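You operate a simulated robot arm through the tools that you are given. There is no shell and no other tool. Be economical: measure what you need, move in short steps, check, and stop when the job is done.

The job below is to be done with a simulated two-armed robot. You get a single attempt, and the scene is never put back.

TASK
Jog the row to the white mark and sample lane two.
Fine: after the jog press stop before you pick up a sandwich; lanes count from the blue bar's rail; the sandwich goes into pocket two, clear lid shut; hands clear of the hood. Where these are worked on the way, their far stop is far enough and under half their travel is too little: clear lid.

The check looks at the end state, three seconds after you hand in, the way a careful person would. Anything else that was tipped, shoved, dropped, spilled or broken makes it a failure. A push-on lid holds only when it is set on centred and level and pressed home; a screw cap is set on level and turned clockwise until tight.

THE ROBOT
Two 7-joint arms with two-finger parallel grippers on one trunk, on a base that drives. Base frame: it is fixed to the floor where the robot stands at the start and does not move with it; the origin is under the middle of the robot, x ahead of it, y to its left, z up. Units: m, degrees, N and s.
The left shoulder is at the start at [0.07, 0.163, 1.145], the right one opposite. Places, roughly: clear lid [0.8, -1.6, 0.8]; pocket two of the sample tray [0.9, -1.6, 0.8]; sandwich [-1.5, 0, 0.75]. Payload 3.43 kg a hand.
Tool frame (each hand has its own): the origin (TCP) lies between the finger pads and is the grasp point; the fingertips stand 0.034 m ahead of it; z points along the fingers, y is the line along which they close. Largest opening 0.128 m; finger width 0.024, thickness 0.012; the body of the gripper, 0.048 by 0.13 m, starts 0.096 m behind the TCP.
Orientation is told as [roll, pitch, yaw] about the base's x, y, z axes, in that order, counted from this pose: with the fingers straight down and closing along the base's y, the tool's x points along the base's -x, its y along +y and its z along -z.

THE INTERFACE
- The arms move only by the tool jog_arm. It takes "left_steps", "right_steps" or both (then of equal length, played together; a hand with none holds still); each is a list of rows, each a list of 6 numbers: the shift along the tool's x, y, z in m, then the turn, a rotation vector about the tool's x, y, z in degrees. In form: [[dx, dy, dz, rx, ry, rz], ...]. A call has 1 to 12 rows; each row shifts and turns the commanded pose from where the row before left it, along the tool's axes as they then stand. "left_grip" and "right_grip" are, for a hand that has rows, the finger opening in m, from 0 to 0.128, set as the call begins (left out, the last holds). A row lasts 0.2 s, in which the tool goes at most 0.05 m and 8.6 degrees; a call with a longer step from one row to the next is refused whole, and so is a gripper value outside its range. Where a pose cannot be reached the arm comes as near as it can. A force on the tool above 40 N (or 10 N above the force at the start of the call, whichever is more), or a blocked arm, ends the call early, and 0.2 s more pass. Each finger travels about 0.153 m/s and halts on what it meets, pressing with about 42 N; the grip force reading is that of the motor and also rises with nothing between the fingers. The clock runs only during rows and for 0.2 s after the last one: add rows that do not move to give the fingers time. It gives the time, the measured TCP pose, the force on the tool (base axes), the opening and the grip force at its end, in the units of the frame above (readings bear some noise), with the torque about the TCP (base axes, N m) and any sound that the robot's microphone picked up, and new pictures: "show" is both (left out), scene, wrist or none (wrist: the cameras of the hands that moved).
- Cameras (640 x 400 px; columns grow to the right, rows downward): "scene" is now at [0.1469, 0.0123, 1.3996]; the picture's right is [0.17, -0.99, 0.00], its down [-0.46, -0.08, -0.88] and it looks along [0.87, 0.15, -0.47] (base axes); focal length 278 px, centre (320, 200). "left" rides on the left gripper at [0.076, 0.011, -0.16] in its tool frame; the picture's right is [-0.15, 0.99, 0.00], its down [-0.88, -0.13, -0.46] and it looks along [-0.45, -0.07, 0.89] (tool axes); focal length 234 px, centre (320, 200). "right" rides on the right gripper at [0.076, -0.011, -0.16] in its tool frame; the picture's right is [0.15, 0.99, 0.00], its down [-0.88, 0.13, -0.46] and it looks along [-0.45, 0.07, 0.89] (tool axes); focal length 234 px, centre (320, 200). There is no depth. A picture from a camera that has moved, and an enlarged one, comes with that camera's place and axes in the base frame and with its lens. The place of the scene camera against the robot may be out by one fixed shift of up to 0.018 m in any direction.
- lift_body(by): slides the trunk up (or, below 0, down) by that many m; the arms and the scene camera ride with it, the base frame stays. It gives what a move gives, with no picture.
- drive_base(legs): drives the robot by 1 to 6 legs, each [ahead, left, turn to the left] in m, m and degrees, along the robot's own axes; the way and the turn of a leg run together, so that a leg with both is an arc; at most 1.5 m and 180 degrees a leg. The arms and the cameras ride along, it lands a little off, and it stops where it bumps. It gives what a move gives, and a new picture of the scene camera.
- turn_head(pan, tilt): turns the head with the scene camera to pan (to the left, within 86 degrees either way) and tilt (down, from -29 to 69), counted from straight ahead of the robot. It gives what a move gives, and a new picture of the scene camera.
- close_up(camera, box): a new picture of the part [left, top, right, bottom] of that camera's present view, enlarged. It takes no simulated time.
- close_job(): hands the job in; it is judged then, once.

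Work in short steps. Places have to be worked out from the pictures, the camera data and where the tool is seen: move nearer, look again, correct. Check each grasp and each placing, and mend what went wrong. You have 120 turns and 260 pictures in all, those below and enlarged ones among them. Open the grippers and draw the arms clear of the work before you hand the job in, unless the task says otherwise; then end with one line.

The tools are called after "Call:" as a command line: name --argument value ..., lists and objects as JSON in quotes. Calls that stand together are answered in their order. jog_arm: Moves the arms, as the interface text tells. Its arguments: {"type":"object","properties":{"left_steps":{"type":"array","items":{"type":"array","items":{"type":"number"}}},"left_grip":{"type":"number"},"right_steps":{"type":"array","items":{"type":"array","items":{"type":"number"}}},"right_grip":{"type":"number"},"show":{"type":"string","enum":["both","scene","wrist","none"]}},"required":[]} The other tools are called the same way: lift_body (by) slides the trunk up or down; drive_base (legs) drives the base; turn_head (pan, tilt) turns the head that bears the scene camera; close_up (camera, box) takes an enlarged picture of a part of a camera's view; close_job () hands the job in.

At the start:

```text
t: 0.0
left_tcp_pos: [0.5534, 0.347, 1.2143]
left_ee_rot: [0.0, 0.0, 0.0]
left_ft_force: [-0.1, 0.3, -0.1]
left_wrist_torque: [-0.03, 0.01, -0.01]
left_opening: 0.1278
left_grip_force: 0.1
right_tcp_pos: [0.4935, -0.1681, 1.1977]
right_ee_rot: [0.0, 0.1, 0.0]
right_ft_force: [0.6, -0.2, 0.1]
right_wrist_torque: [0.0, 0.02, -0.02]
right_opening: 0.1281
right_grip_force: 0.1
trunk travel left (down, up): [-0.625, 0.315]
robot x, y, heading: [-0.0003, 0.0027, -0.1]
head pan, tilt: [9.5, 28.0]
```

scene: 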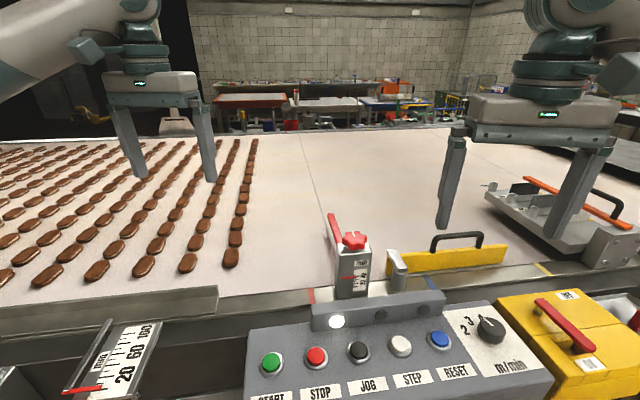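
right: 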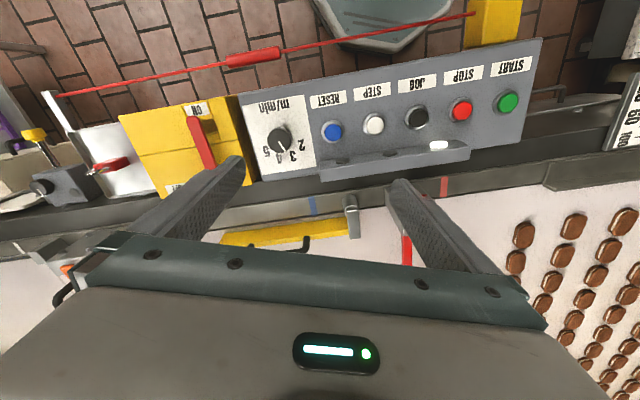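
left: 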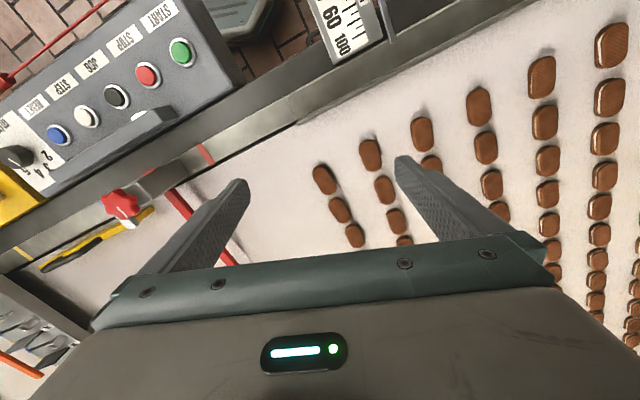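

I see a belt with biscuits, a control panel with JOG/STOP and more, with the job places on the right (-y) and behind. I look around with the head first.

Call:
turn_head --pan -60 --tilt 30

Call:
turn_head --pan 80 --tilt 25

Call:
turn_head --pan 0 --tilt 50

```text
t: 1.4
left_tcp_pos: [0.5529, 0.3476, 1.214]
left_ee_rot: [0.0, 0.0, 0.0]
left_ft_force: [1.2, 0.5, -0.2]
left_wrist_torque: [-0.03, -0.02, -0.02]
left_opening: 0.1278
left_grip_force: 0.0
right_tcp_pos: [0.4931, -0.1677, 1.1967]
right_ee_rot: [0.0, 0.0, 0.0]
right_ft_force: [0.6, -0.8, -0.6]
right_wrist_torque: [0.02, 0.02, -0.01]
right_opening: 0.1279
right_grip_force: 0.1
trunk travel left (down, up): [-0.625, 0.315]
robot x, y, heading: [-0.0002, 0.0007, 0.0]
head pan, tilt: [-60.0, 30.0]
camera scene: at [0.1022, -0.0811, 1.3964], right [-0.87, -0.5, 0.0], down [-0.25, 0.43, -0.87], along [0.43, -0.75, -0.5], focal length 278 px, centre (320, 200)
```

scene: 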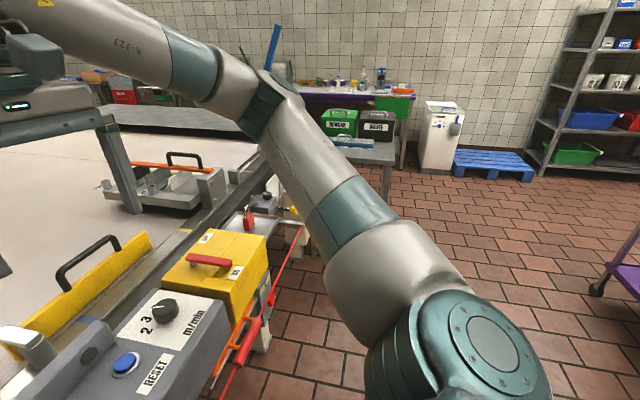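

```text
t: 3.6
left_tcp_pos: [0.5524, 0.3467, 1.214]
left_ee_rot: [0.0, 0.0, 0.0]
left_ft_force: [-0.7, -0.2, 1.3]
left_wrist_torque: [-0.01, -0.03, -0.05]
left_opening: 0.128
left_grip_force: 0.2
right_tcp_pos: [0.4935, -0.1679, 1.1982]
right_ee_rot: [0.0, 0.0, 0.0]
right_ft_force: [1.3, 0.0, -0.3]
right_wrist_torque: [-0.02, 0.04, 0.01]
right_opening: 0.1282
right_grip_force: 0.0
trunk travel left (down, up): [-0.625, 0.315]
robot x, y, heading: [0.0034, -0.0007, -0.0]
head pan, tilt: [80.0, 25.0]
camera scene: at [0.073, 0.0879, 1.4044], right [0.98, -0.17, 0.0], down [-0.07, -0.42, -0.91], along [0.16, 0.89, -0.42], focal length 278 px, centre (320, 200)
```

scene: 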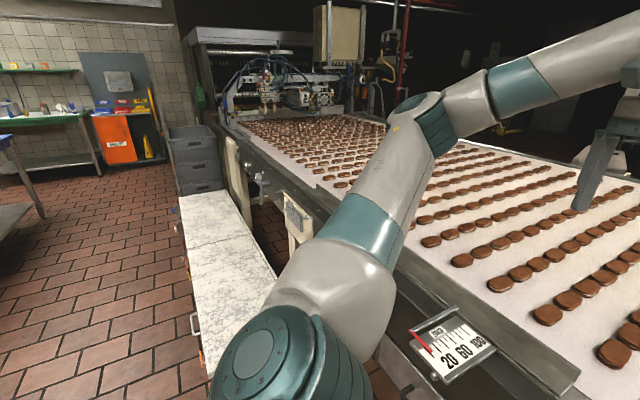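

```text
t: 5.2
left_tcp_pos: [0.5534, 0.3473, 1.2128]
left_ee_rot: [0.0, 0.1, 0.0]
left_ft_force: [0.5, 0.1, 0.5]
left_wrist_torque: [0.0, 0.01, 0.03]
left_opening: 0.1282
left_grip_force: 0.1
right_tcp_pos: [0.4931, -0.1676, 1.1972]
right_ee_rot: [0.0, 0.1, 0.0]
right_ft_force: [-0.8, 0.3, -0.2]
right_wrist_torque: [-0.01, 0.03, -0.01]
right_opening: 0.1279
right_grip_force: 0.1
trunk travel left (down, up): [-0.625, 0.315]
robot x, y, heading: [0.0002, -0.0001, 0.2]
head pan, tilt: [0.0, 50.0]
camera scene: at [0.134, -0.0028, 1.3669], right [0.0, -1.0, 0.0], down [-0.77, 0.0, -0.64], along [0.64, 0.0, -0.77], focal length 278 px, centre (320, 200)
```

scene: 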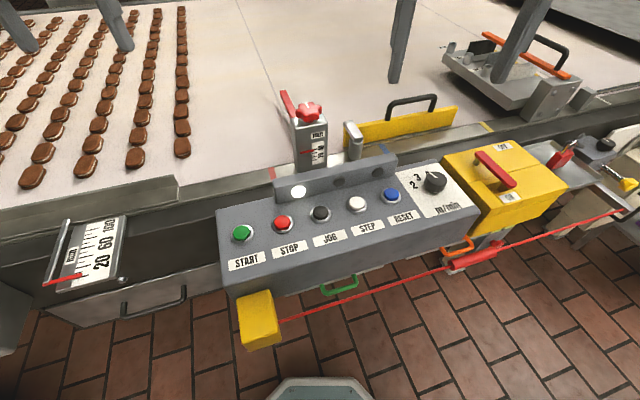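

I need to see behind. Arms are well above the panel; I back off a little and turn right.

Call:
drive_base --legs '[[-0.25, 0, 0], [0, 0, -90]]'

Call:
turn_head --pan -75 --tilt 20

```text
t: 10.9
left_tcp_pos: [0.0715, -0.5663, 1.2134]
left_ee_rot: [0.0, 0.0, -92.3]
left_ft_force: [-0.3, -0.6, 0.9]
left_wrist_torque: [0.0, 0.04, 0.0]
left_opening: 0.1281
left_grip_force: 0.1
right_tcp_pos: [-0.4404, -0.4862, 1.1978]
right_ee_rot: [0.0, 0.0, -92.2]
right_ft_force: [0.9, 0.6, 0.6]
right_wrist_torque: [0.01, -0.03, 0.0]
right_opening: 0.1281
right_grip_force: 0.1
trunk travel left (down, up): [-0.625, 0.315]
robot x, y, heading: [-0.2525, -0.0017, -92.4]
head pan, tilt: [0.0, 50.0]
camera scene: at [-0.2516, -0.1299, 1.3669], right [-1.0, 0.04, 0.0], down [0.03, 0.77, -0.64], along [-0.03, -0.64, -0.77], focal length 278 px, centre (320, 200)
```

scene: 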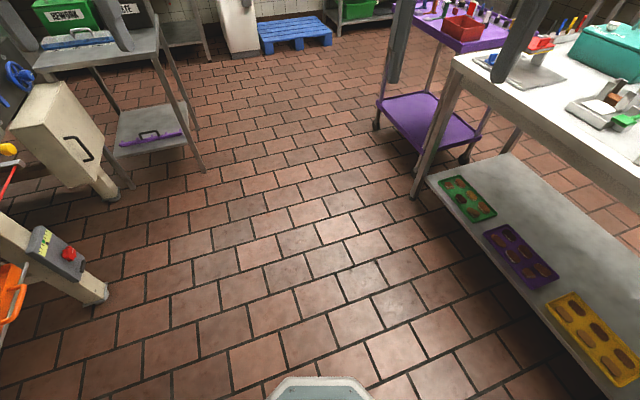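

```text
t: 12.4
left_tcp_pos: [0.0729, -0.5667, 1.214]
left_ee_rot: [0.0, -0.1, -92.3]
left_ft_force: [-1.0, 0.1, 0.1]
left_wrist_torque: [0.0, 0.02, 0.01]
left_opening: 0.128
left_grip_force: 0.1
right_tcp_pos: [-0.4393, -0.4857, 1.1983]
right_ee_rot: [0.0, 0.0, -92.1]
right_ft_force: [0.8, 0.4, 0.1]
right_wrist_torque: [0.01, 0.01, -0.01]
right_opening: 0.1277
right_grip_force: 0.2
trunk travel left (down, up): [-0.625, 0.315]
robot x, y, heading: [-0.2569, 0.0009, -92.2]
head pan, tilt: [-75.0, 20.0]
camera scene: at [-0.3393, -0.0736, 1.4124], right [-0.22, 0.98, 0.0], down [0.33, 0.08, -0.94], along [-0.92, -0.21, -0.34], focal length 278 px, centre (320, 200)
```

scene: 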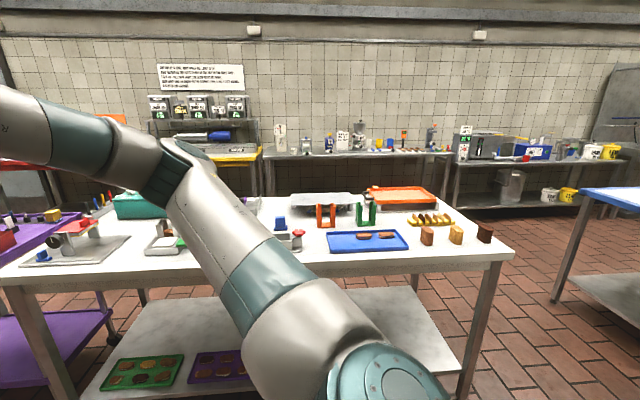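

A bench stands behind, with trays, stands and a wall sign. I turn to face it and look closer.

Call:
drive_base --legs '[[0, 0, -88]]'

Call:
turn_head --pan 0 --tilt 22

Call:
close_up --camera "scene" --box '[160, 200, 480, 400]'

Call:
close_up --camera "scene" --box '[0, 0, 320, 200]'

```text
t: 16.6
left_tcp_pos: [-0.8226, -0.3209, 1.2141]
left_ee_rot: [-0.1, 0.0, 177.2]
left_ft_force: [0.0, 0.8, -0.9]
left_wrist_torque: [0.01, 0.0, 0.01]
left_opening: 0.128
left_grip_force: 0.0
right_tcp_pos: [-0.7378, 0.1908, 1.1982]
right_ee_rot: [0.0, 0.0, 177.3]
right_ft_force: [0.0, 0.1, 0.3]
right_wrist_torque: [-0.04, -0.04, 0.03]
right_opening: 0.1278
right_grip_force: 0.1
trunk travel left (down, up): [-0.625, 0.315]
robot x, y, heading: [-0.2507, -0.0032, 177.5]
head pan, tilt: [-75.0, 20.0]
camera scene: at [-0.3168, 0.0907, 1.4125], right [0.98, 0.21, 0.0], down [0.07, -0.33, -0.94], along [-0.2, 0.92, -0.34], focal length 278 px, centre (320, 200)
```

scene: 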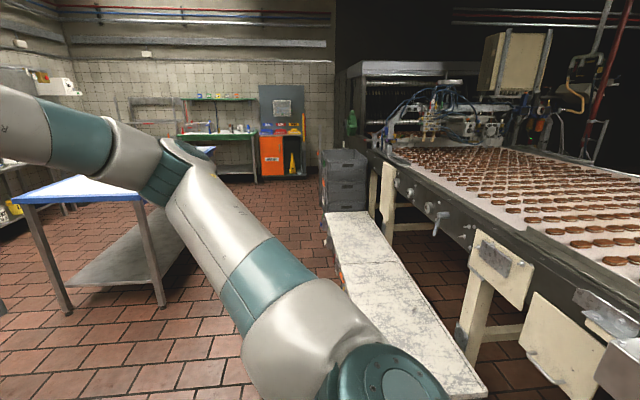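

```text
t: 18.1
left_tcp_pos: [-0.8228, -0.3195, 1.2136]
left_ee_rot: [0.0, 0.0, 177.3]
left_ft_force: [-0.2, -0.2, 0.8]
left_wrist_torque: [0.01, 0.0, 0.03]
left_opening: 0.1281
left_grip_force: 0.1
right_tcp_pos: [-0.7375, 0.1911, 1.1977]
right_ee_rot: [-0.1, 0.0, 177.4]
right_ft_force: [-0.4, 0.9, -0.3]
right_wrist_torque: [0.01, -0.01, 0.0]
right_opening: 0.128
right_grip_force: 0.0
trunk travel left (down, up): [-0.625, 0.315]
robot x, y, heading: [-0.2533, -0.0036, 177.5]
head pan, tilt: [0.0, 22.0]
camera scene: at [-0.3896, 0.0041, 1.4092], right [0.05, 1.0, 0.0], down [0.37, -0.02, -0.93], along [-0.93, 0.04, -0.37], focal length 278 px, centre (320, 200)
```

scene: 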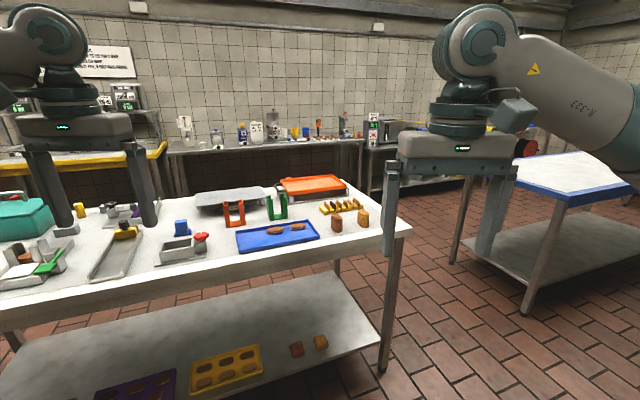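

```text
2.00 times, centred on (320, 300) of scene
camera zoom: at [-0.3896, 0.0041, 1.4092], right [0.05, 1.0, 0.0], down [0.37, -0.02, -0.93], along [-0.93, 0.04, -0.37], focal length 557 px, centre (320, 0)
```

zoom: 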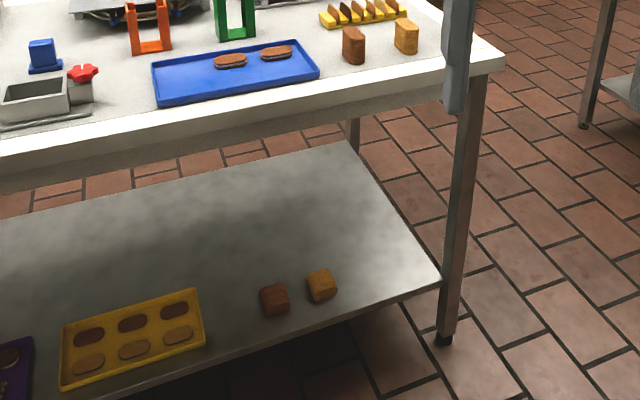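

```text
2.00 times, centred on (160, 100) of scene
camera zoom: at [-0.3896, 0.0041, 1.4092], right [0.05, 1.0, 0.0], down [0.37, -0.02, -0.93], along [-0.93, 0.04, -0.37], focal length 557 px, centre (640, 400)
```

zoom: 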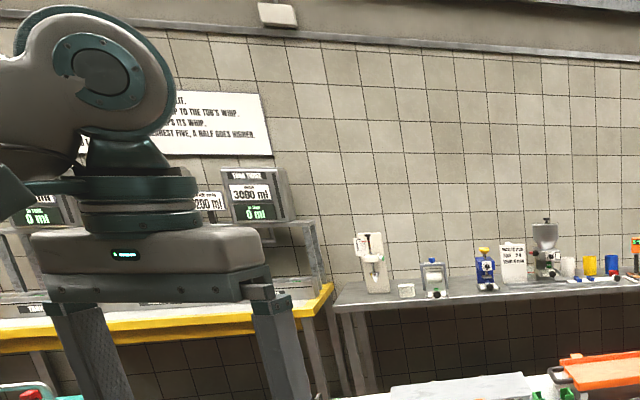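

Several candidates on this bench. I drive a bit closer, and look left and right along it, and read the sign.

Call:
turn_head --pan 35 --tilt 20

Call:
close_up --camera "scene" --box '[340, 60, 500, 160]'

Call:
turn_head --pan -40 --tilt 20

```text
t: 19.1
left_tcp_pos: [-0.8228, -0.32, 1.2141]
left_ee_rot: [-0.1, 0.1, 177.3]
left_ft_force: [-0.2, 0.5, -1.2]
left_wrist_torque: [-0.01, -0.01, 0.0]
left_opening: 0.1282
left_grip_force: 0.0
right_tcp_pos: [-0.7383, 0.1916, 1.1986]
right_ee_rot: [0.0, 0.0, 177.2]
right_ft_force: [0.6, 0.5, -0.8]
right_wrist_torque: [-0.03, 0.01, -0.01]
right_opening: 0.128
right_grip_force: 0.0
trunk travel left (down, up): [-0.625, 0.315]
robot x, y, heading: [-0.2523, -0.0022, 177.0]
head pan, tilt: [35.0, 20.0]
camera scene: at [-0.3757, -0.05, 1.4124], right [-0.53, 0.85, 0.0], down [0.29, 0.18, -0.94], along [-0.79, -0.5, -0.34], focal length 278 px, centre (320, 200)
```

scene: 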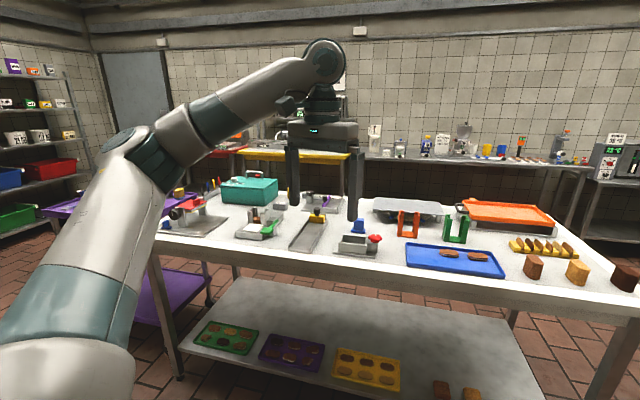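

```text
4.00 times, centred on (420, 110) of scene
camera zoom: at [-0.3757, -0.05, 1.4124], right [-0.53, 0.85, 0.0], down [0.29, 0.18, -0.94], along [-0.79, -0.5, -0.34], focal length 1114 px, centre (-80, 560)
```

zoom: 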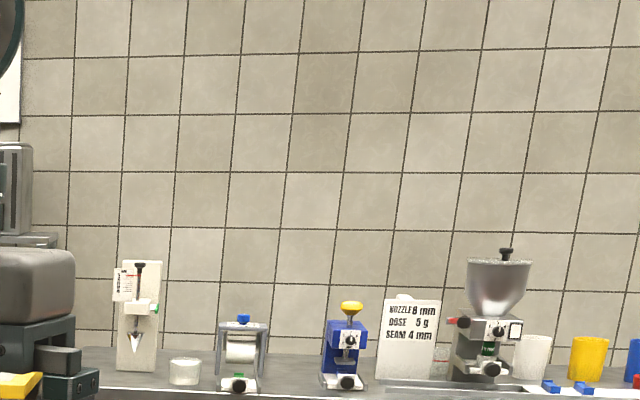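

```text
t: 20.6
left_tcp_pos: [-0.8219, -0.3203, 1.2144]
left_ee_rot: [0.0, -0.1, 177.3]
left_ft_force: [0.1, 0.2, -0.8]
left_wrist_torque: [-0.01, -0.01, 0.01]
left_opening: 0.1279
left_grip_force: 0.0
right_tcp_pos: [-0.7388, 0.1911, 1.1978]
right_ee_rot: [0.0, 0.0, 177.3]
right_ft_force: [0.1, -0.6, -0.5]
right_wrist_torque: [-0.03, 0.0, -0.01]
right_opening: 0.1281
right_grip_force: 0.1
trunk travel left (down, up): [-0.625, 0.315]
robot x, y, heading: [-0.2544, -0.0012, 177.2]
head pan, tilt: [-40.0, 20.0]
camera scene: at [-0.3654, 0.0627, 1.4124], right [0.68, 0.74, 0.0], down [0.25, -0.23, -0.94], along [-0.69, 0.64, -0.34], focal length 278 px, centre (320, 200)
```

scene: 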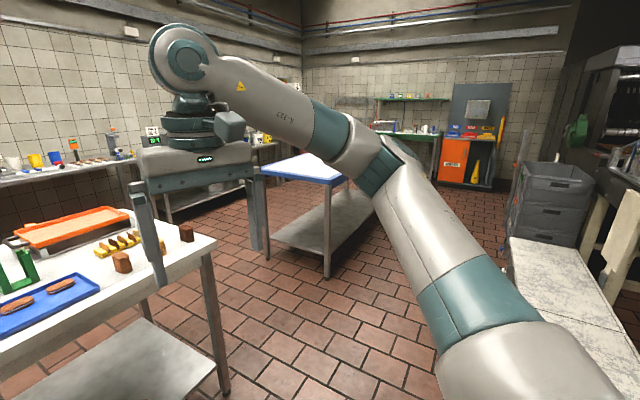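

The bench holds sandwiches on a blue tray, but the belt/hood must still be found. I drive toward the downstream end of the line to see the sample tray and what is around it.

Call:
drive_base --legs '[[0, 0, 90], [0.55, 0, 0]]'

Call:
turn_head --pan 40 --tilt 25

Call:
close_up --camera "scene" --box '[160, 100, 480, 300]'

```text
t: 27.6
left_tcp_pos: [0.0648, -1.1066, 1.2135]
left_ee_rot: [0.0, 0.0, -91.4]
left_ft_force: [0.2, 0.3, -0.8]
left_wrist_torque: [0.02, 0.01, -0.02]
left_opening: 0.1279
left_grip_force: 0.0
right_tcp_pos: [-0.4479, -1.0338, 1.1977]
right_ee_rot: [-0.1, 0.0, -91.4]
right_ft_force: [-0.2, -0.5, 0.2]
right_wrist_torque: [0.03, -0.04, 0.0]
right_opening: 0.1281
right_grip_force: 0.1
trunk travel left (down, up): [-0.625, 0.315]
robot x, y, heading: [-0.2711, -0.5467, -91.5]
head pan, tilt: [-40.0, 20.0]
camera scene: at [-0.3246, -0.668, 1.4125], right [-0.75, 0.66, 0.0], down [0.23, 0.26, -0.94], along [-0.62, -0.7, -0.34], focal length 278 px, centre (320, 200)
```

scene: 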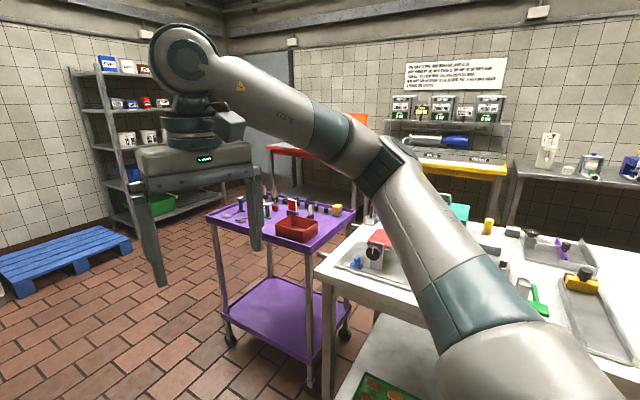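

```text
t: 29.1
left_tcp_pos: [0.0647, -1.1064, 1.2138]
left_ee_rot: [0.0, 0.0, -91.4]
left_ft_force: [-0.9, 0.0, -0.1]
left_wrist_torque: [0.0, 0.02, -0.02]
left_opening: 0.1278
left_grip_force: 0.1
right_tcp_pos: [-0.4489, -1.0335, 1.1985]
right_ee_rot: [0.0, 0.0, -91.4]
right_ft_force: [0.1, 0.4, -0.2]
right_wrist_torque: [0.0, 0.01, 0.0]
right_opening: 0.128
right_grip_force: 0.0
trunk travel left (down, up): [-0.625, 0.315]
robot x, y, heading: [-0.2689, -0.5437, -91.1]
head pan, tilt: [40.0, 25.0]
camera scene: at [-0.2056, -0.6703, 1.4044], right [-0.78, -0.62, 0.0], down [-0.26, 0.33, -0.91], along [0.56, -0.71, -0.42], focal length 278 px, centre (320, 200)
```

scene: 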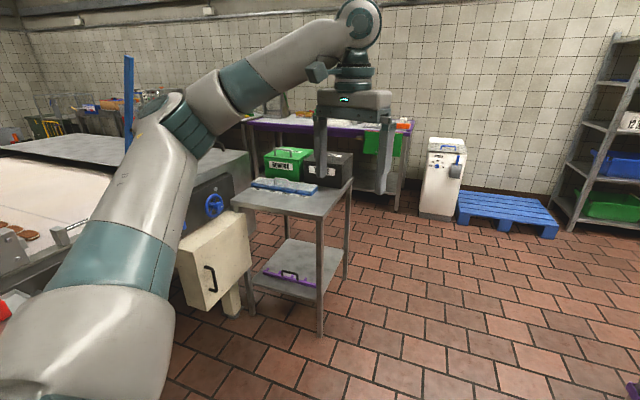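

```text
2.00 times, centred on (320, 200) of scene
camera zoom: at [-0.2056, -0.6703, 1.4044], right [-0.78, -0.62, 0.0], down [-0.26, 0.33, -0.91], along [0.56, -0.71, -0.42], focal length 557 px, centre (320, 200)
```

zoom: 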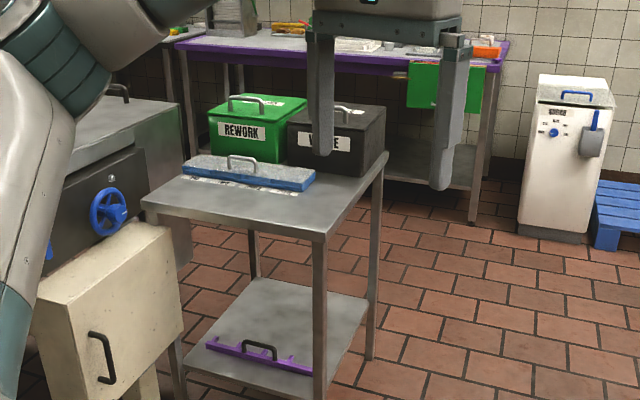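

The blue sample tray with a handled clear lid is on the side table near (0.85,-1.6). Now I turn to face the line at this y and inspect the downstream part of the belt.

Call:
drive_base --legs '[[0, 0, 91]]'

Call:
turn_head --pan 0 --tilt 28

Call:
turn_head --pan -25 --tilt 28

Call:
turn_head --pan 35 --tilt 25

```text
t: 33.4
left_tcp_pos: [0.2841, -0.1956, 1.2142]
left_ee_rot: [0.0, 0.0, 0.1]
left_ft_force: [0.2, -0.2, -0.2]
left_wrist_torque: [0.02, 0.0, 0.01]
left_opening: 0.1279
left_grip_force: 0.0
right_tcp_pos: [0.2249, -0.7122, 1.1978]
right_ee_rot: [0.0, 0.0, 0.1]
right_ft_force: [-0.2, 0.8, -0.1]
right_wrist_torque: [0.01, -0.03, 0.0]
right_opening: 0.1279
right_grip_force: 0.2
trunk travel left (down, up): [-0.625, 0.315]
robot x, y, heading: [-0.2699, -0.5422, 0.1]
head pan, tilt: [40.0, 25.0]
camera scene: at [-0.1409, -0.4884, 1.4044], right [0.64, -0.77, 0.0], down [-0.32, -0.27, -0.91], along [0.69, 0.58, -0.42], focal length 278 px, centre (320, 200)
```

scene: 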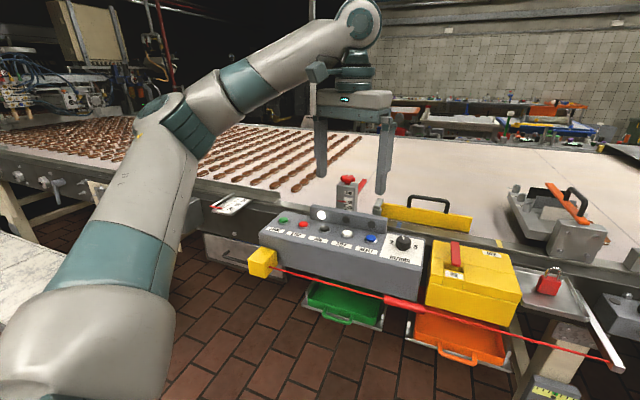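

```text
t: 34.5
left_tcp_pos: [0.285, -0.1966, 1.2144]
left_ee_rot: [0.1, -0.1, 0.2]
left_ft_force: [0.4, -0.2, -0.3]
left_wrist_torque: [-0.03, -0.01, 0.0]
left_opening: 0.1279
left_grip_force: 0.1
right_tcp_pos: [0.2257, -0.7112, 1.1975]
right_ee_rot: [0.0, 0.1, 0.0]
right_ft_force: [0.5, -0.7, -0.5]
right_wrist_torque: [0.0, 0.01, 0.01]
right_opening: 0.1282
right_grip_force: 0.2
trunk travel left (down, up): [-0.625, 0.315]
robot x, y, heading: [-0.2677, -0.5436, -0.0]
head pan, tilt: [0.0, 28.0]
camera scene: at [-0.1202, -0.5475, 1.3996], right [0.0, -1.0, 0.0], down [-0.47, 0.0, -0.88], along [0.88, 0.0, -0.47], focal length 278 px, centre (320, 200)
```

scene: 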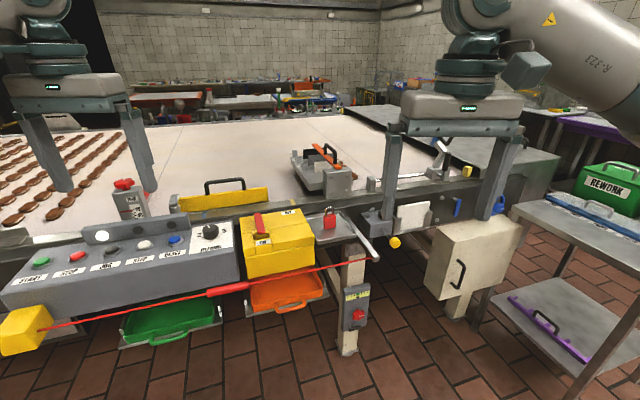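

```text
t: 35.4
left_tcp_pos: [0.2843, -0.1963, 1.2125]
left_ee_rot: [0.0, 0.0, 0.2]
left_ft_force: [0.7, -0.2, 0.3]
left_wrist_torque: [-0.01, 0.0, 0.01]
left_opening: 0.128
left_grip_force: 0.1
right_tcp_pos: [0.2245, -0.7116, 1.1976]
right_ee_rot: [0.0, 0.0, 0.1]
right_ft_force: [-0.1, 1.1, 0.1]
right_wrist_torque: [0.0, -0.01, 0.04]
right_opening: 0.1279
right_grip_force: 0.2
trunk travel left (down, up): [-0.625, 0.315]
robot x, y, heading: [-0.2702, -0.5462, 0.3]
head pan, tilt: [-25.0, 28.0]
camera scene: at [-0.1287, -0.5861, 1.3996], right [-0.42, -0.91, 0.0], down [-0.43, 0.2, -0.88], along [0.8, -0.37, -0.47], focal length 278 px, centre (320, 200)
```

scene: 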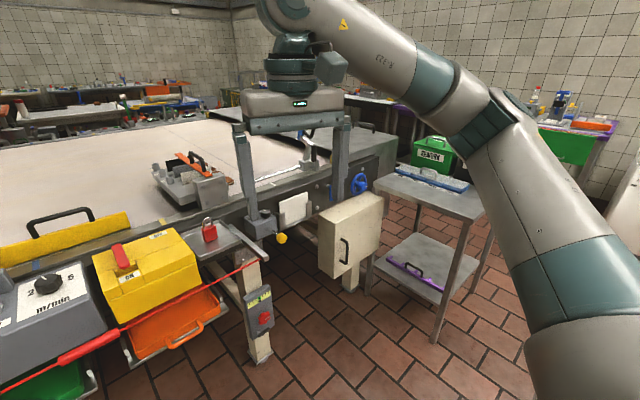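

```text
t: 36.7
left_tcp_pos: [0.284, -0.1967, 1.2148]
left_ee_rot: [0.0, 0.0, 0.2]
left_ft_force: [-0.2, -0.4, 0.4]
left_wrist_torque: [-0.02, 0.01, -0.02]
left_opening: 0.1278
left_grip_force: 0.0
right_tcp_pos: [0.2246, -0.7123, 1.1975]
right_ee_rot: [-0.1, 0.1, 0.2]
right_ft_force: [0.3, 0.8, -0.4]
right_wrist_torque: [0.0, 0.01, 0.03]
right_opening: 0.1281
right_grip_force: 0.2
trunk travel left (down, up): [-0.625, 0.315]
robot x, y, heading: [-0.2666, -0.5456, -0.0]
head pan, tilt: [35.0, 25.0]
camera scene: at [-0.136, -0.4949, 1.4043], right [0.57, -0.82, 0.0], down [-0.35, -0.24, -0.91], along [0.74, 0.52, -0.42], focal length 278 px, centre (320, 200)
```

scene: 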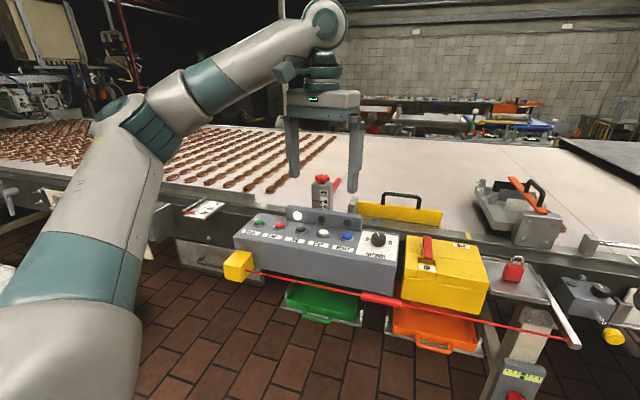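

Something tall and blue near (0.86,-1.04) is hidden behind the gripper. I take closeups of the panel and belt edge for the marks.

Call:
close_up --camera "scene" --box '[220, 150, 460, 300]'

Call:
close_up --camera "scene" --box '[440, 160, 640, 285]'

Call:
drive_base --legs '[[0, 0, -25]]'

Call:
turn_head --pan -5 --tilt 22

```text
2.67 times, centred on (340, 225) of scene
camera zoom: at [-0.136, -0.4949, 1.4043], right [0.57, -0.82, 0.0], down [-0.35, -0.24, -0.91], along [0.74, 0.52, -0.42], focal length 742 px, centre (267, 133)
```

zoom: 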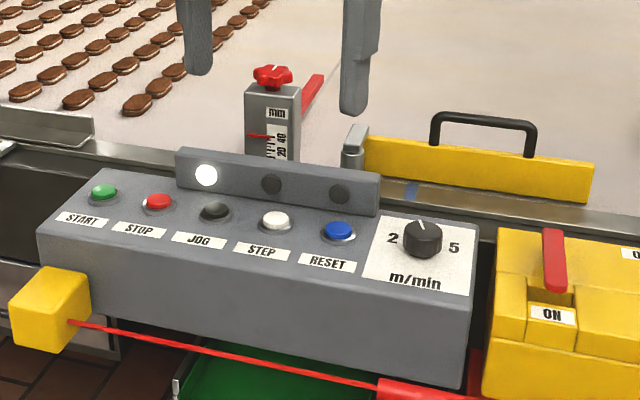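

```text
3.20 times, centred on (540, 222) of scene
camera zoom: at [-0.136, -0.4949, 1.4043], right [0.57, -0.82, 0.0], down [-0.35, -0.24, -0.91], along [0.74, 0.52, -0.42], focal length 891 px, centre (-384, 128)
```

zoom: 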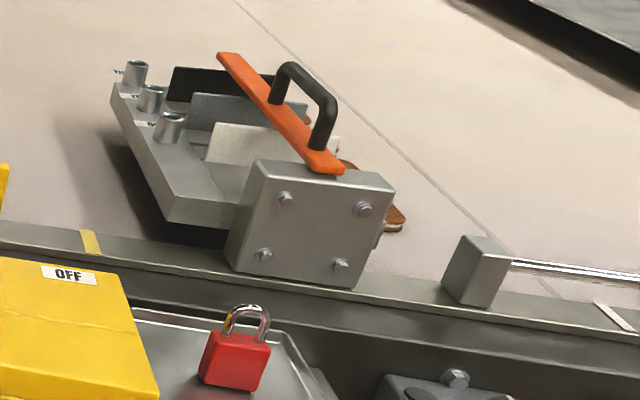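

```text
t: 38.3
left_tcp_pos: [0.38, -0.4613, 1.2133]
left_ee_rot: [0.1, 0.0, -24.6]
left_ft_force: [-0.1, -0.7, 0.2]
left_wrist_torque: [-0.03, -0.01, 0.0]
left_opening: 0.1284
left_grip_force: 0.1
right_tcp_pos: [0.1092, -0.905, 1.1981]
right_ee_rot: [0.0, 0.0, -24.7]
right_ft_force: [0.4, 0.0, 0.1]
right_wrist_torque: [0.01, 0.01, 0.04]
right_opening: 0.1279
right_grip_force: 0.0
trunk travel left (down, up): [-0.625, 0.315]
robot x, y, heading: [-0.2701, -0.5461, -24.5]
head pan, tilt: [35.0, 25.0]
camera scene: at [-0.1253, -0.5527, 1.4043], right [0.18, -0.98, 0.0], down [-0.42, -0.08, -0.91], along [0.89, 0.16, -0.42], focal length 278 px, centre (320, 200)
```

scene: 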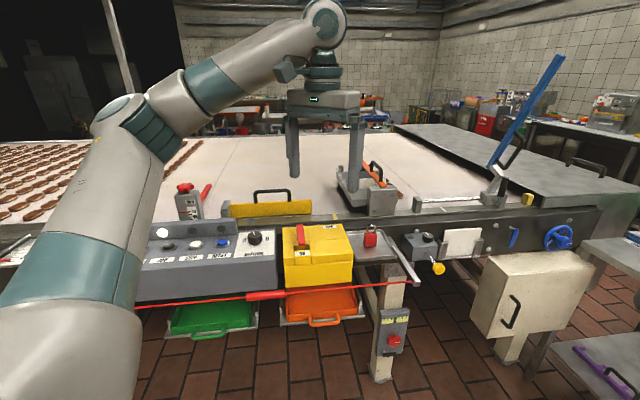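

```text
t: 39.4
left_tcp_pos: [0.3786, -0.4607, 1.2145]
left_ee_rot: [0.1, 0.0, -24.7]
left_ft_force: [-0.1, 0.3, -0.3]
left_wrist_torque: [0.0, -0.02, 0.01]
left_opening: 0.128
left_grip_force: 0.2
right_tcp_pos: [0.11, -0.9034, 1.1985]
right_ee_rot: [0.0, 0.0, -24.6]
right_ft_force: [-0.5, 0.0, 0.1]
right_wrist_torque: [0.0, -0.02, 0.01]
right_opening: 0.1279
right_grip_force: 0.0
trunk travel left (down, up): [-0.625, 0.315]
robot x, y, heading: [-0.2683, -0.5431, -24.9]
head pan, tilt: [-5.0, 22.0]
camera scene: at [-0.1354, -0.6149, 1.4092], right [-0.5, -0.87, 0.0], down [-0.33, 0.19, -0.93], along [0.81, -0.46, -0.37], focal length 278 px, centre (320, 200)
```

scene: 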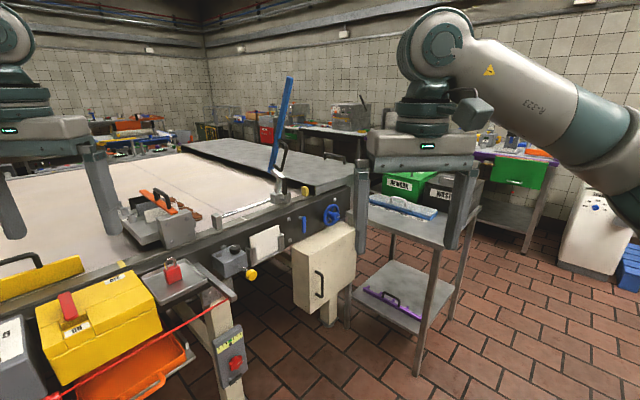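

The layout is now clear: lane guide unit with sandwiches emerging, then the white rail mark, then a raised blue bar pivoted on the near rail. I position so the left hand can reach JOG (≈(0.455,0,0.93)) while the head watches the mark (≈(1.0,-0.89)).

Call:
drive_base --legs '[[0, 0, 25], [0.27, 0.1, 0]]'

Call:
turn_head --pan -32 --tilt 28

Call:
close_up --camera "scene" --box '[160, 80, 416, 240]'

```text
t: 42.7
left_tcp_pos: [0.5483, -0.0911, 1.2154]
left_ee_rot: [0.0, 0.0, 0.3]
left_ft_force: [0.3, 0.1, -0.4]
left_wrist_torque: [-0.01, -0.01, 0.01]
left_opening: 0.1282
left_grip_force: 0.1
right_tcp_pos: [0.4918, -0.608, 1.1978]
right_ee_rot: [0.0, 0.0, 0.5]
right_ft_force: [0.0, -0.2, 0.5]
right_wrist_torque: [0.02, -0.03, -0.04]
right_opening: 0.1279
right_grip_force: 0.1
trunk travel left (down, up): [-0.625, 0.315]
robot x, y, heading: [-0.0046, -0.4434, 0.2]
head pan, tilt: [-5.0, 22.0]
camera scene: at [0.1467, -0.453, 1.4093], right [-0.08, -1.0, 0.0], down [-0.37, 0.03, -0.93], along [0.92, -0.07, -0.37], focal length 278 px, centre (320, 200)
```

scene: 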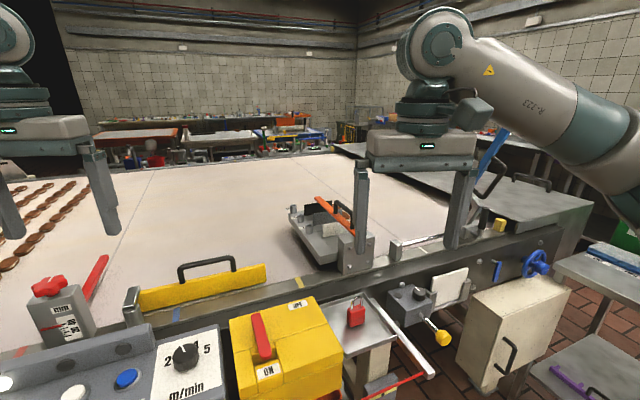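

```text
t: 43.6
left_tcp_pos: [0.5472, -0.0926, 1.2147]
left_ee_rot: [0.0, 0.1, 0.5]
left_ft_force: [-1.2, -0.4, -0.6]
left_wrist_torque: [-0.01, 0.01, -0.01]
left_opening: 0.1279
left_grip_force: 0.1
right_tcp_pos: [0.4928, -0.6074, 1.1985]
right_ee_rot: [0.0, 0.1, 0.4]
right_ft_force: [0.4, 0.7, 0.0]
right_wrist_torque: [0.02, -0.04, 0.03]
right_opening: 0.1281
right_grip_force: 0.1
trunk travel left (down, up): [-0.625, 0.315]
robot x, y, heading: [-0.0011, -0.439, 0.6]
head pan, tilt: [-32.0, 28.0]
camera scene: at [0.1317, -0.4933, 1.3996], right [-0.52, -0.85, 0.0], down [-0.4, 0.25, -0.88], along [0.75, -0.46, -0.47], focal length 278 px, centre (320, 200)
```

scene: 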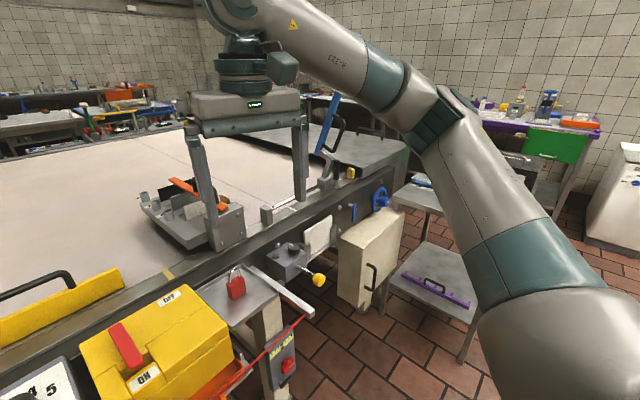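

```text
2.50 times, centred on (288, 160) of scene
camera zoom: at [0.1317, -0.4933, 1.3996], right [-0.52, -0.85, 0.0], down [-0.4, 0.25, -0.88], along [0.75, -0.46, -0.47], focal length 696 px, centre (400, 300)
```

zoom: 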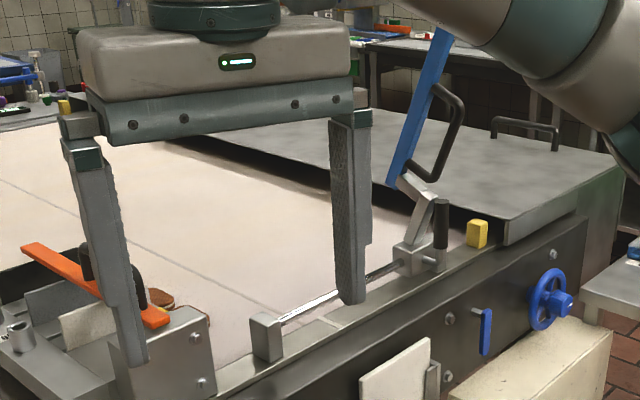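

The right arm blocks the view; I draw it back and outward to clear the head's line of sight to the mark.

Call:
jog_arm --right_steps '[[0.03, -0.037, 0, 0, 0, 0], [0.03, -0.037, 0, 0, 0, 0], [0.03, -0.037, 0, 0, 0, 0], [0.03, -0.037, 0, 0, 0, 0], [0.03, -0.037, 0, 0, 0, 0], [0.03, -0.037, 0, 0, 0, 0], [0.03, -0.037, 0, 0, 0, 0]]' --show "scene"

Call:
close_up --camera "scene" --box '[112, 120, 368, 280]'

```text
t: 45.2
left_tcp_pos: [0.55, -0.0939, 1.214]
left_ee_rot: [0.0, 0.2, 0.3]
left_ft_force: [1.3, -0.9, -0.8]
left_wrist_torque: [0.07, 0.11, 0.01]
left_opening: 0.1279
left_grip_force: 0.1
right_tcp_pos: [0.2928, -0.8563, 1.1902]
right_ee_rot: [0.1, 0.6, 0.6]
right_ft_force: [-1.5, -0.1, 2.9]
right_wrist_torque: [0.06, -0.25, 0.01]
right_opening: 0.1281
right_grip_force: 0.1
right hand out of reach, approached as far as the arm can: row 7
trunk travel left (down, up): [-0.625, 0.315]
robot x, y, heading: [-0.0052, -0.4432, 0.3]
head pan, tilt: [-32.0, 28.0]
camera scene: at [0.1339, -0.4946, 1.3995], right [-0.52, -0.85, 0.0], down [-0.4, 0.25, -0.88], along [0.75, -0.46, -0.47], focal length 278 px, centre (320, 200)
```

scene: 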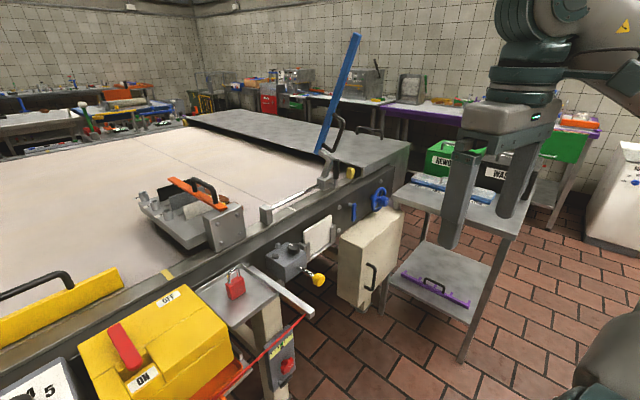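

```text
2.50 times, centred on (240, 200) of scene
camera zoom: at [0.1339, -0.4946, 1.3995], right [-0.52, -0.85, 0.0], down [-0.4, 0.25, -0.88], along [0.75, -0.46, -0.47], focal length 696 px, centre (520, 200)
```

zoom: 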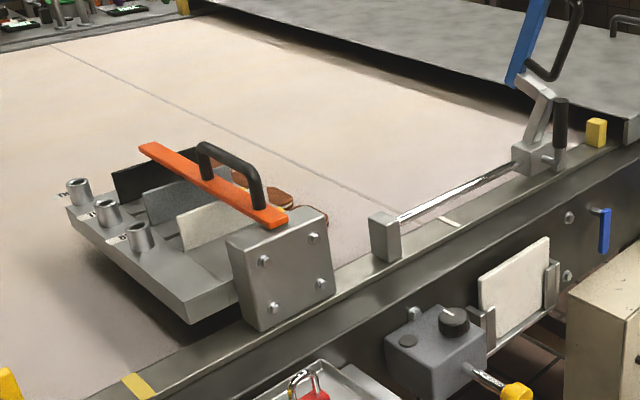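

View is clear: guide unit, sandwiches at its exit, white mark on the rail. Now I bring the closed left hand above JOG and look with its wrist camera.

Call:
jog_arm --left_steps '[[0.03, 0.03, 0, 0, 0, 0], [0.03, 0.03, 0.0, 0, 0, 0], [0.035, 0.03, 0, 0, 0, 0], [0, 0, 0.05, 0, 0, 0], [0, 0, 0.05, 0, 0, 0], [0, 0, 0, 0, 0, 0]]' --left_grip 0 --show "wrist"

Call:
turn_head --pan 25 --tilt 40

```text
t: 46.6
left_tcp_pos: [0.4529, -0.0054, 1.1118]
left_ee_rot: [0.0, 0.0, 0.5]
left_ft_force: [-0.2, -0.3, 0.2]
left_wrist_torque: [0.03, 0.0, 0.0]
left_opening: 0.0
left_grip_force: 33.0
right_tcp_pos: [0.2901, -0.8568, 1.1936]
right_ee_rot: [0.1, 0.0, 0.5]
right_ft_force: [0.0, -0.2, -0.1]
right_wrist_torque: [0.01, 0.0, 0.03]
right_opening: 0.128
right_grip_force: 0.1
trunk travel left (down, up): [-0.625, 0.315]
robot x, y, heading: [-0.0035, -0.4406, 0.3]
head pan, tilt: [-32.0, 28.0]
camera left: at [0.3774, 0.0057, 1.2738], right [0.14, 0.99, 0.0], down [0.88, -0.12, 0.46], along [0.45, -0.06, -0.89], focal length 234 px, centre (320, 200)
```

left: 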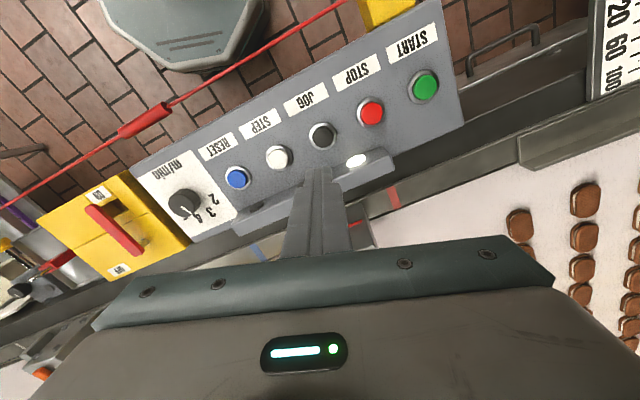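

```text
t: 47.8
left_tcp_pos: [0.4534, -0.0052, 1.1129]
left_ee_rot: [-0.1, 0.1, 0.4]
left_ft_force: [0.4, -0.2, -0.3]
left_wrist_torque: [0.04, 0.0, -0.01]
left_opening: 0.0
left_grip_force: 32.7
right_tcp_pos: [0.2914, -0.8558, 1.1932]
right_ee_rot: [0.0, 0.0, 0.5]
right_ft_force: [0.6, -0.3, -0.1]
right_wrist_torque: [0.0, 0.01, 0.0]
right_opening: 0.1279
right_grip_force: 0.1
trunk travel left (down, up): [-0.625, 0.315]
robot x, y, heading: [-0.0026, -0.4459, 0.3]
head pan, tilt: [25.0, 40.0]
camera scene: at [0.1311, -0.409, 1.3811], right [0.43, -0.9, 0.0], down [-0.58, -0.28, -0.77], along [0.69, 0.33, -0.64], focal length 278 px, centre (320, 200)
```

scene: 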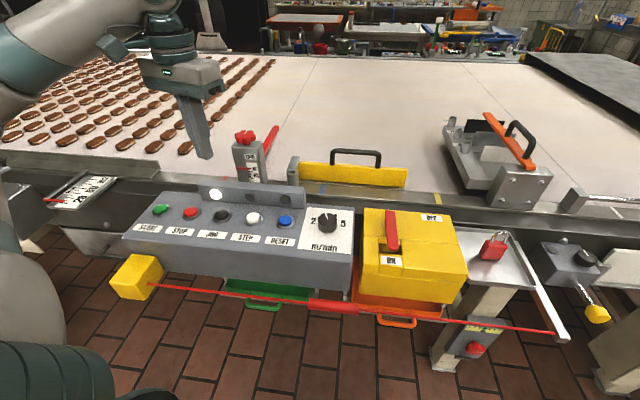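

JOG triangulates to about (0.448,-0.002,0.927). I point the head back at the mark and lower the left fingertip to just above JOG.

Call:
turn_head --pan -32 --tilt 28

Call:
jog_arm --left_steps '[[0.005, 0.003, 0.04, 0, 0, 0], [0, 0, 0.04, 0, 0, 0], [0, 0, 0.04, 0, 0, 0], [0, 0, 0.008, 0, 0, 0]]' --show "wrist"

```text
t: 49.1
left_tcp_pos: [0.4537, -0.0048, 1.1141]
left_ee_rot: [0.1, 0.0, 0.5]
left_ft_force: [0.0, 0.3, 0.5]
left_wrist_torque: [0.01, -0.03, 0.01]
left_opening: 0.0
left_grip_force: 33.3
right_tcp_pos: [0.2904, -0.8565, 1.1928]
right_ee_rot: [0.0, 0.0, 0.5]
right_ft_force: [1.1, -0.7, 0.4]
right_wrist_torque: [0.0, -0.02, -0.02]
right_opening: 0.128
right_grip_force: 0.0
trunk travel left (down, up): [-0.625, 0.315]
robot x, y, heading: [-0.0007, -0.4432, 0.8]
head pan, tilt: [-32.0, 28.0]
camera scene: at [0.132, -0.4932, 1.3995], right [-0.52, -0.85, 0.0], down [-0.4, 0.25, -0.88], along [0.75, -0.46, -0.47], focal length 278 px, centre (320, 200)
```

scene: 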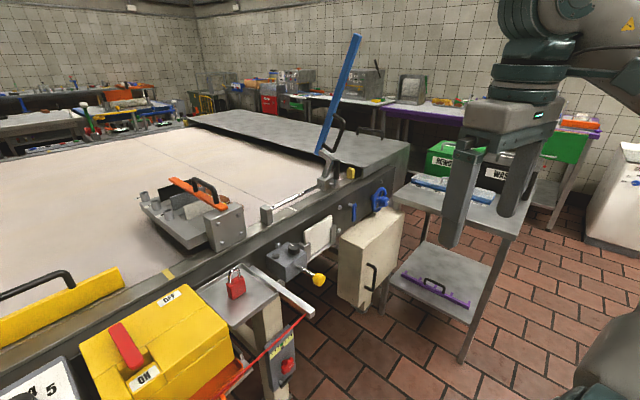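

```text
t: 50.1
left_tcp_pos: [0.4476, 0.0019, 0.9844]
left_ee_rot: [-0.1, 0.1, 0.5]
left_ft_force: [-0.5, -0.3, -1.5]
left_wrist_torque: [0.0, -0.01, 0.02]
left_opening: 0.0
left_grip_force: 33.3
right_tcp_pos: [0.2909, -0.8568, 1.1935]
right_ee_rot: [0.0, -0.1, 0.5]
right_ft_force: [0.6, -0.6, 0.6]
right_wrist_torque: [-0.01, 0.01, -0.02]
right_opening: 0.1281
right_grip_force: 0.0
trunk travel left (down, up): [-0.625, 0.315]
robot x, y, heading: [-0.0043, -0.4404, 0.2]
head pan, tilt: [-32.0, 28.0]
camera left: at [0.3728, 0.0134, 1.1458], right [0.14, 0.99, 0.0], down [0.88, -0.12, 0.46], along [0.45, -0.06, -0.89], focal length 234 px, centre (320, 200)
```

left: 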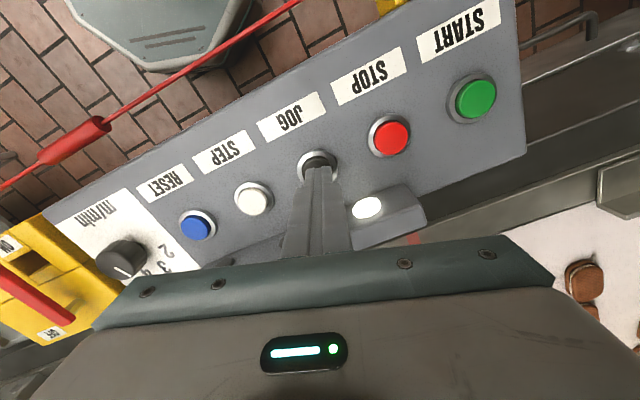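

The tip is aligned. I descend in small steps to press JOG, watching the scene.

Call:
jog_arm --left_steps '[[0.003, 0, 0.01, 0, 0, 0], [0, 0, 0.006, 0, 0, 0], [0, 0, 0.004, 0, 0, 0], [0, 0, 0.004, 0, 0, 0]]' --show "scene"

Call:
close_up --camera "scene" --box '[128, 140, 320, 260]'

Call:
close_up --camera "left" --box '[160, 100, 480, 300]'

```text
t: 51.1
left_tcp_pos: [0.445, 0.0004, 0.963]
left_ee_rot: [0.1, 0.0, 0.4]
left_ft_force: [0.0, 1.2, 2.9]
left_wrist_torque: [0.06, -0.03, -0.05]
left_opening: 0.0
left_grip_force: 32.8
right_tcp_pos: [0.2907, -0.8543, 1.1933]
right_ee_rot: [0.1, 0.1, 0.4]
right_ft_force: [0.6, 0.6, -0.1]
right_wrist_torque: [0.01, -0.02, 0.0]
right_opening: 0.1279
right_grip_force: 0.1
trunk travel left (down, up): [-0.625, 0.315]
robot x, y, heading: [-0.0017, -0.446, 0.1]
head pan, tilt: [-32.0, 28.0]
heard: click
camera scene: at [0.1318, -0.4933, 1.3996], right [-0.52, -0.85, 0.0], down [-0.4, 0.25, -0.88], along [0.75, -0.46, -0.47], focal length 278 px, centre (320, 200)
```

scene: 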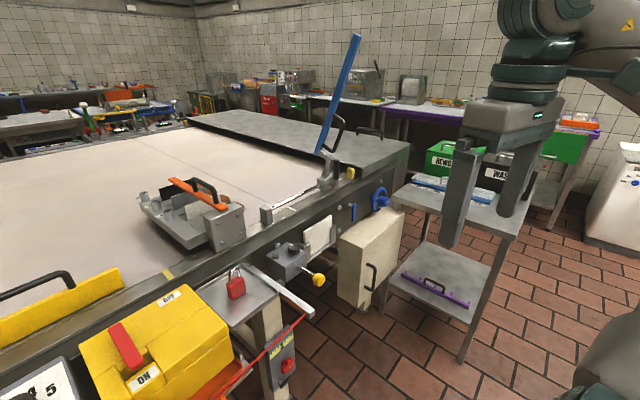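

```text
3.33 times, centred on (224, 200) of scene
camera zoom: at [0.1318, -0.4933, 1.3996], right [-0.52, -0.85, 0.0], down [-0.4, 0.25, -0.88], along [0.75, -0.46, -0.47], focal length 928 px, centre (640, 200)
```

zoom: 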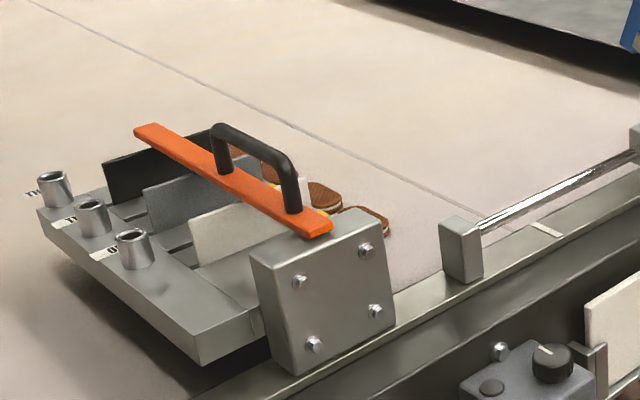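

```text
2.00 times, centred on (320, 200) of left
camera zoom: at [0.3695, 0.0122, 1.123], right [0.14, 0.99, 0.0], down [0.88, -0.12, 0.46], along [0.45, -0.06, -0.89], focal length 468 px, centre (320, 200)
```

zoom: 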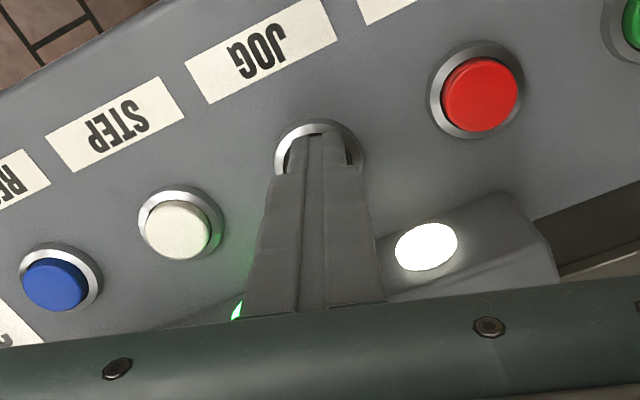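

JOG clicked and a green lamp lit. I hold briefly and see how the row moves.

Call:
jog_arm --left_steps '[[0, 0, 0, 0, 0, 0], [0, 0, 0, 0, 0, 0]]' --show "none"

Call:
close_up --camera "scene" --box '[128, 140, 320, 260]'

```text
t: 51.7
left_tcp_pos: [0.4452, 0.0017, 0.962]
left_ee_rot: [-0.1, 0.0, 0.5]
left_ft_force: [0.3, 1.3, 2.3]
left_wrist_torque: [0.07, -0.05, 0.01]
left_opening: 0.0001
left_grip_force: 32.7
right_tcp_pos: [0.2898, -0.8563, 1.1923]
right_ee_rot: [0.0, 0.1, 0.4]
right_ft_force: [-0.2, 0.4, 0.1]
right_wrist_torque: [0.0, 0.0, 0.01]
right_opening: 0.1278
right_grip_force: 0.1
trunk travel left (down, up): [-0.625, 0.315]
robot x, y, heading: [-0.0028, -0.4432, 0.4]
head pan, tilt: [-32.0, 28.0]
```

```text
3.33 times, centred on (224, 200) of scene
camera zoom: at [0.1319, -0.4933, 1.3996], right [-0.52, -0.85, 0.0], down [-0.4, 0.25, -0.88], along [0.75, -0.46, -0.47], focal length 928 px, centre (640, 200)
```

zoom: 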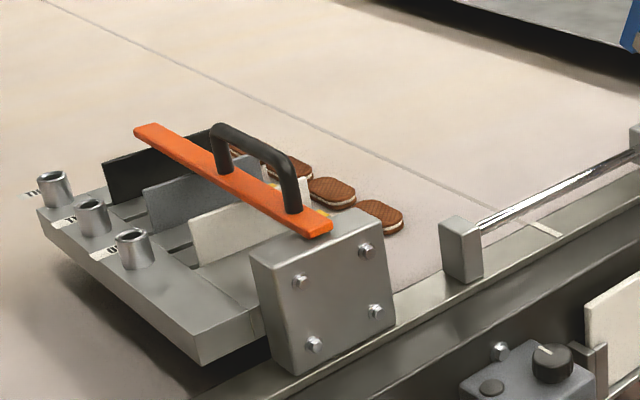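

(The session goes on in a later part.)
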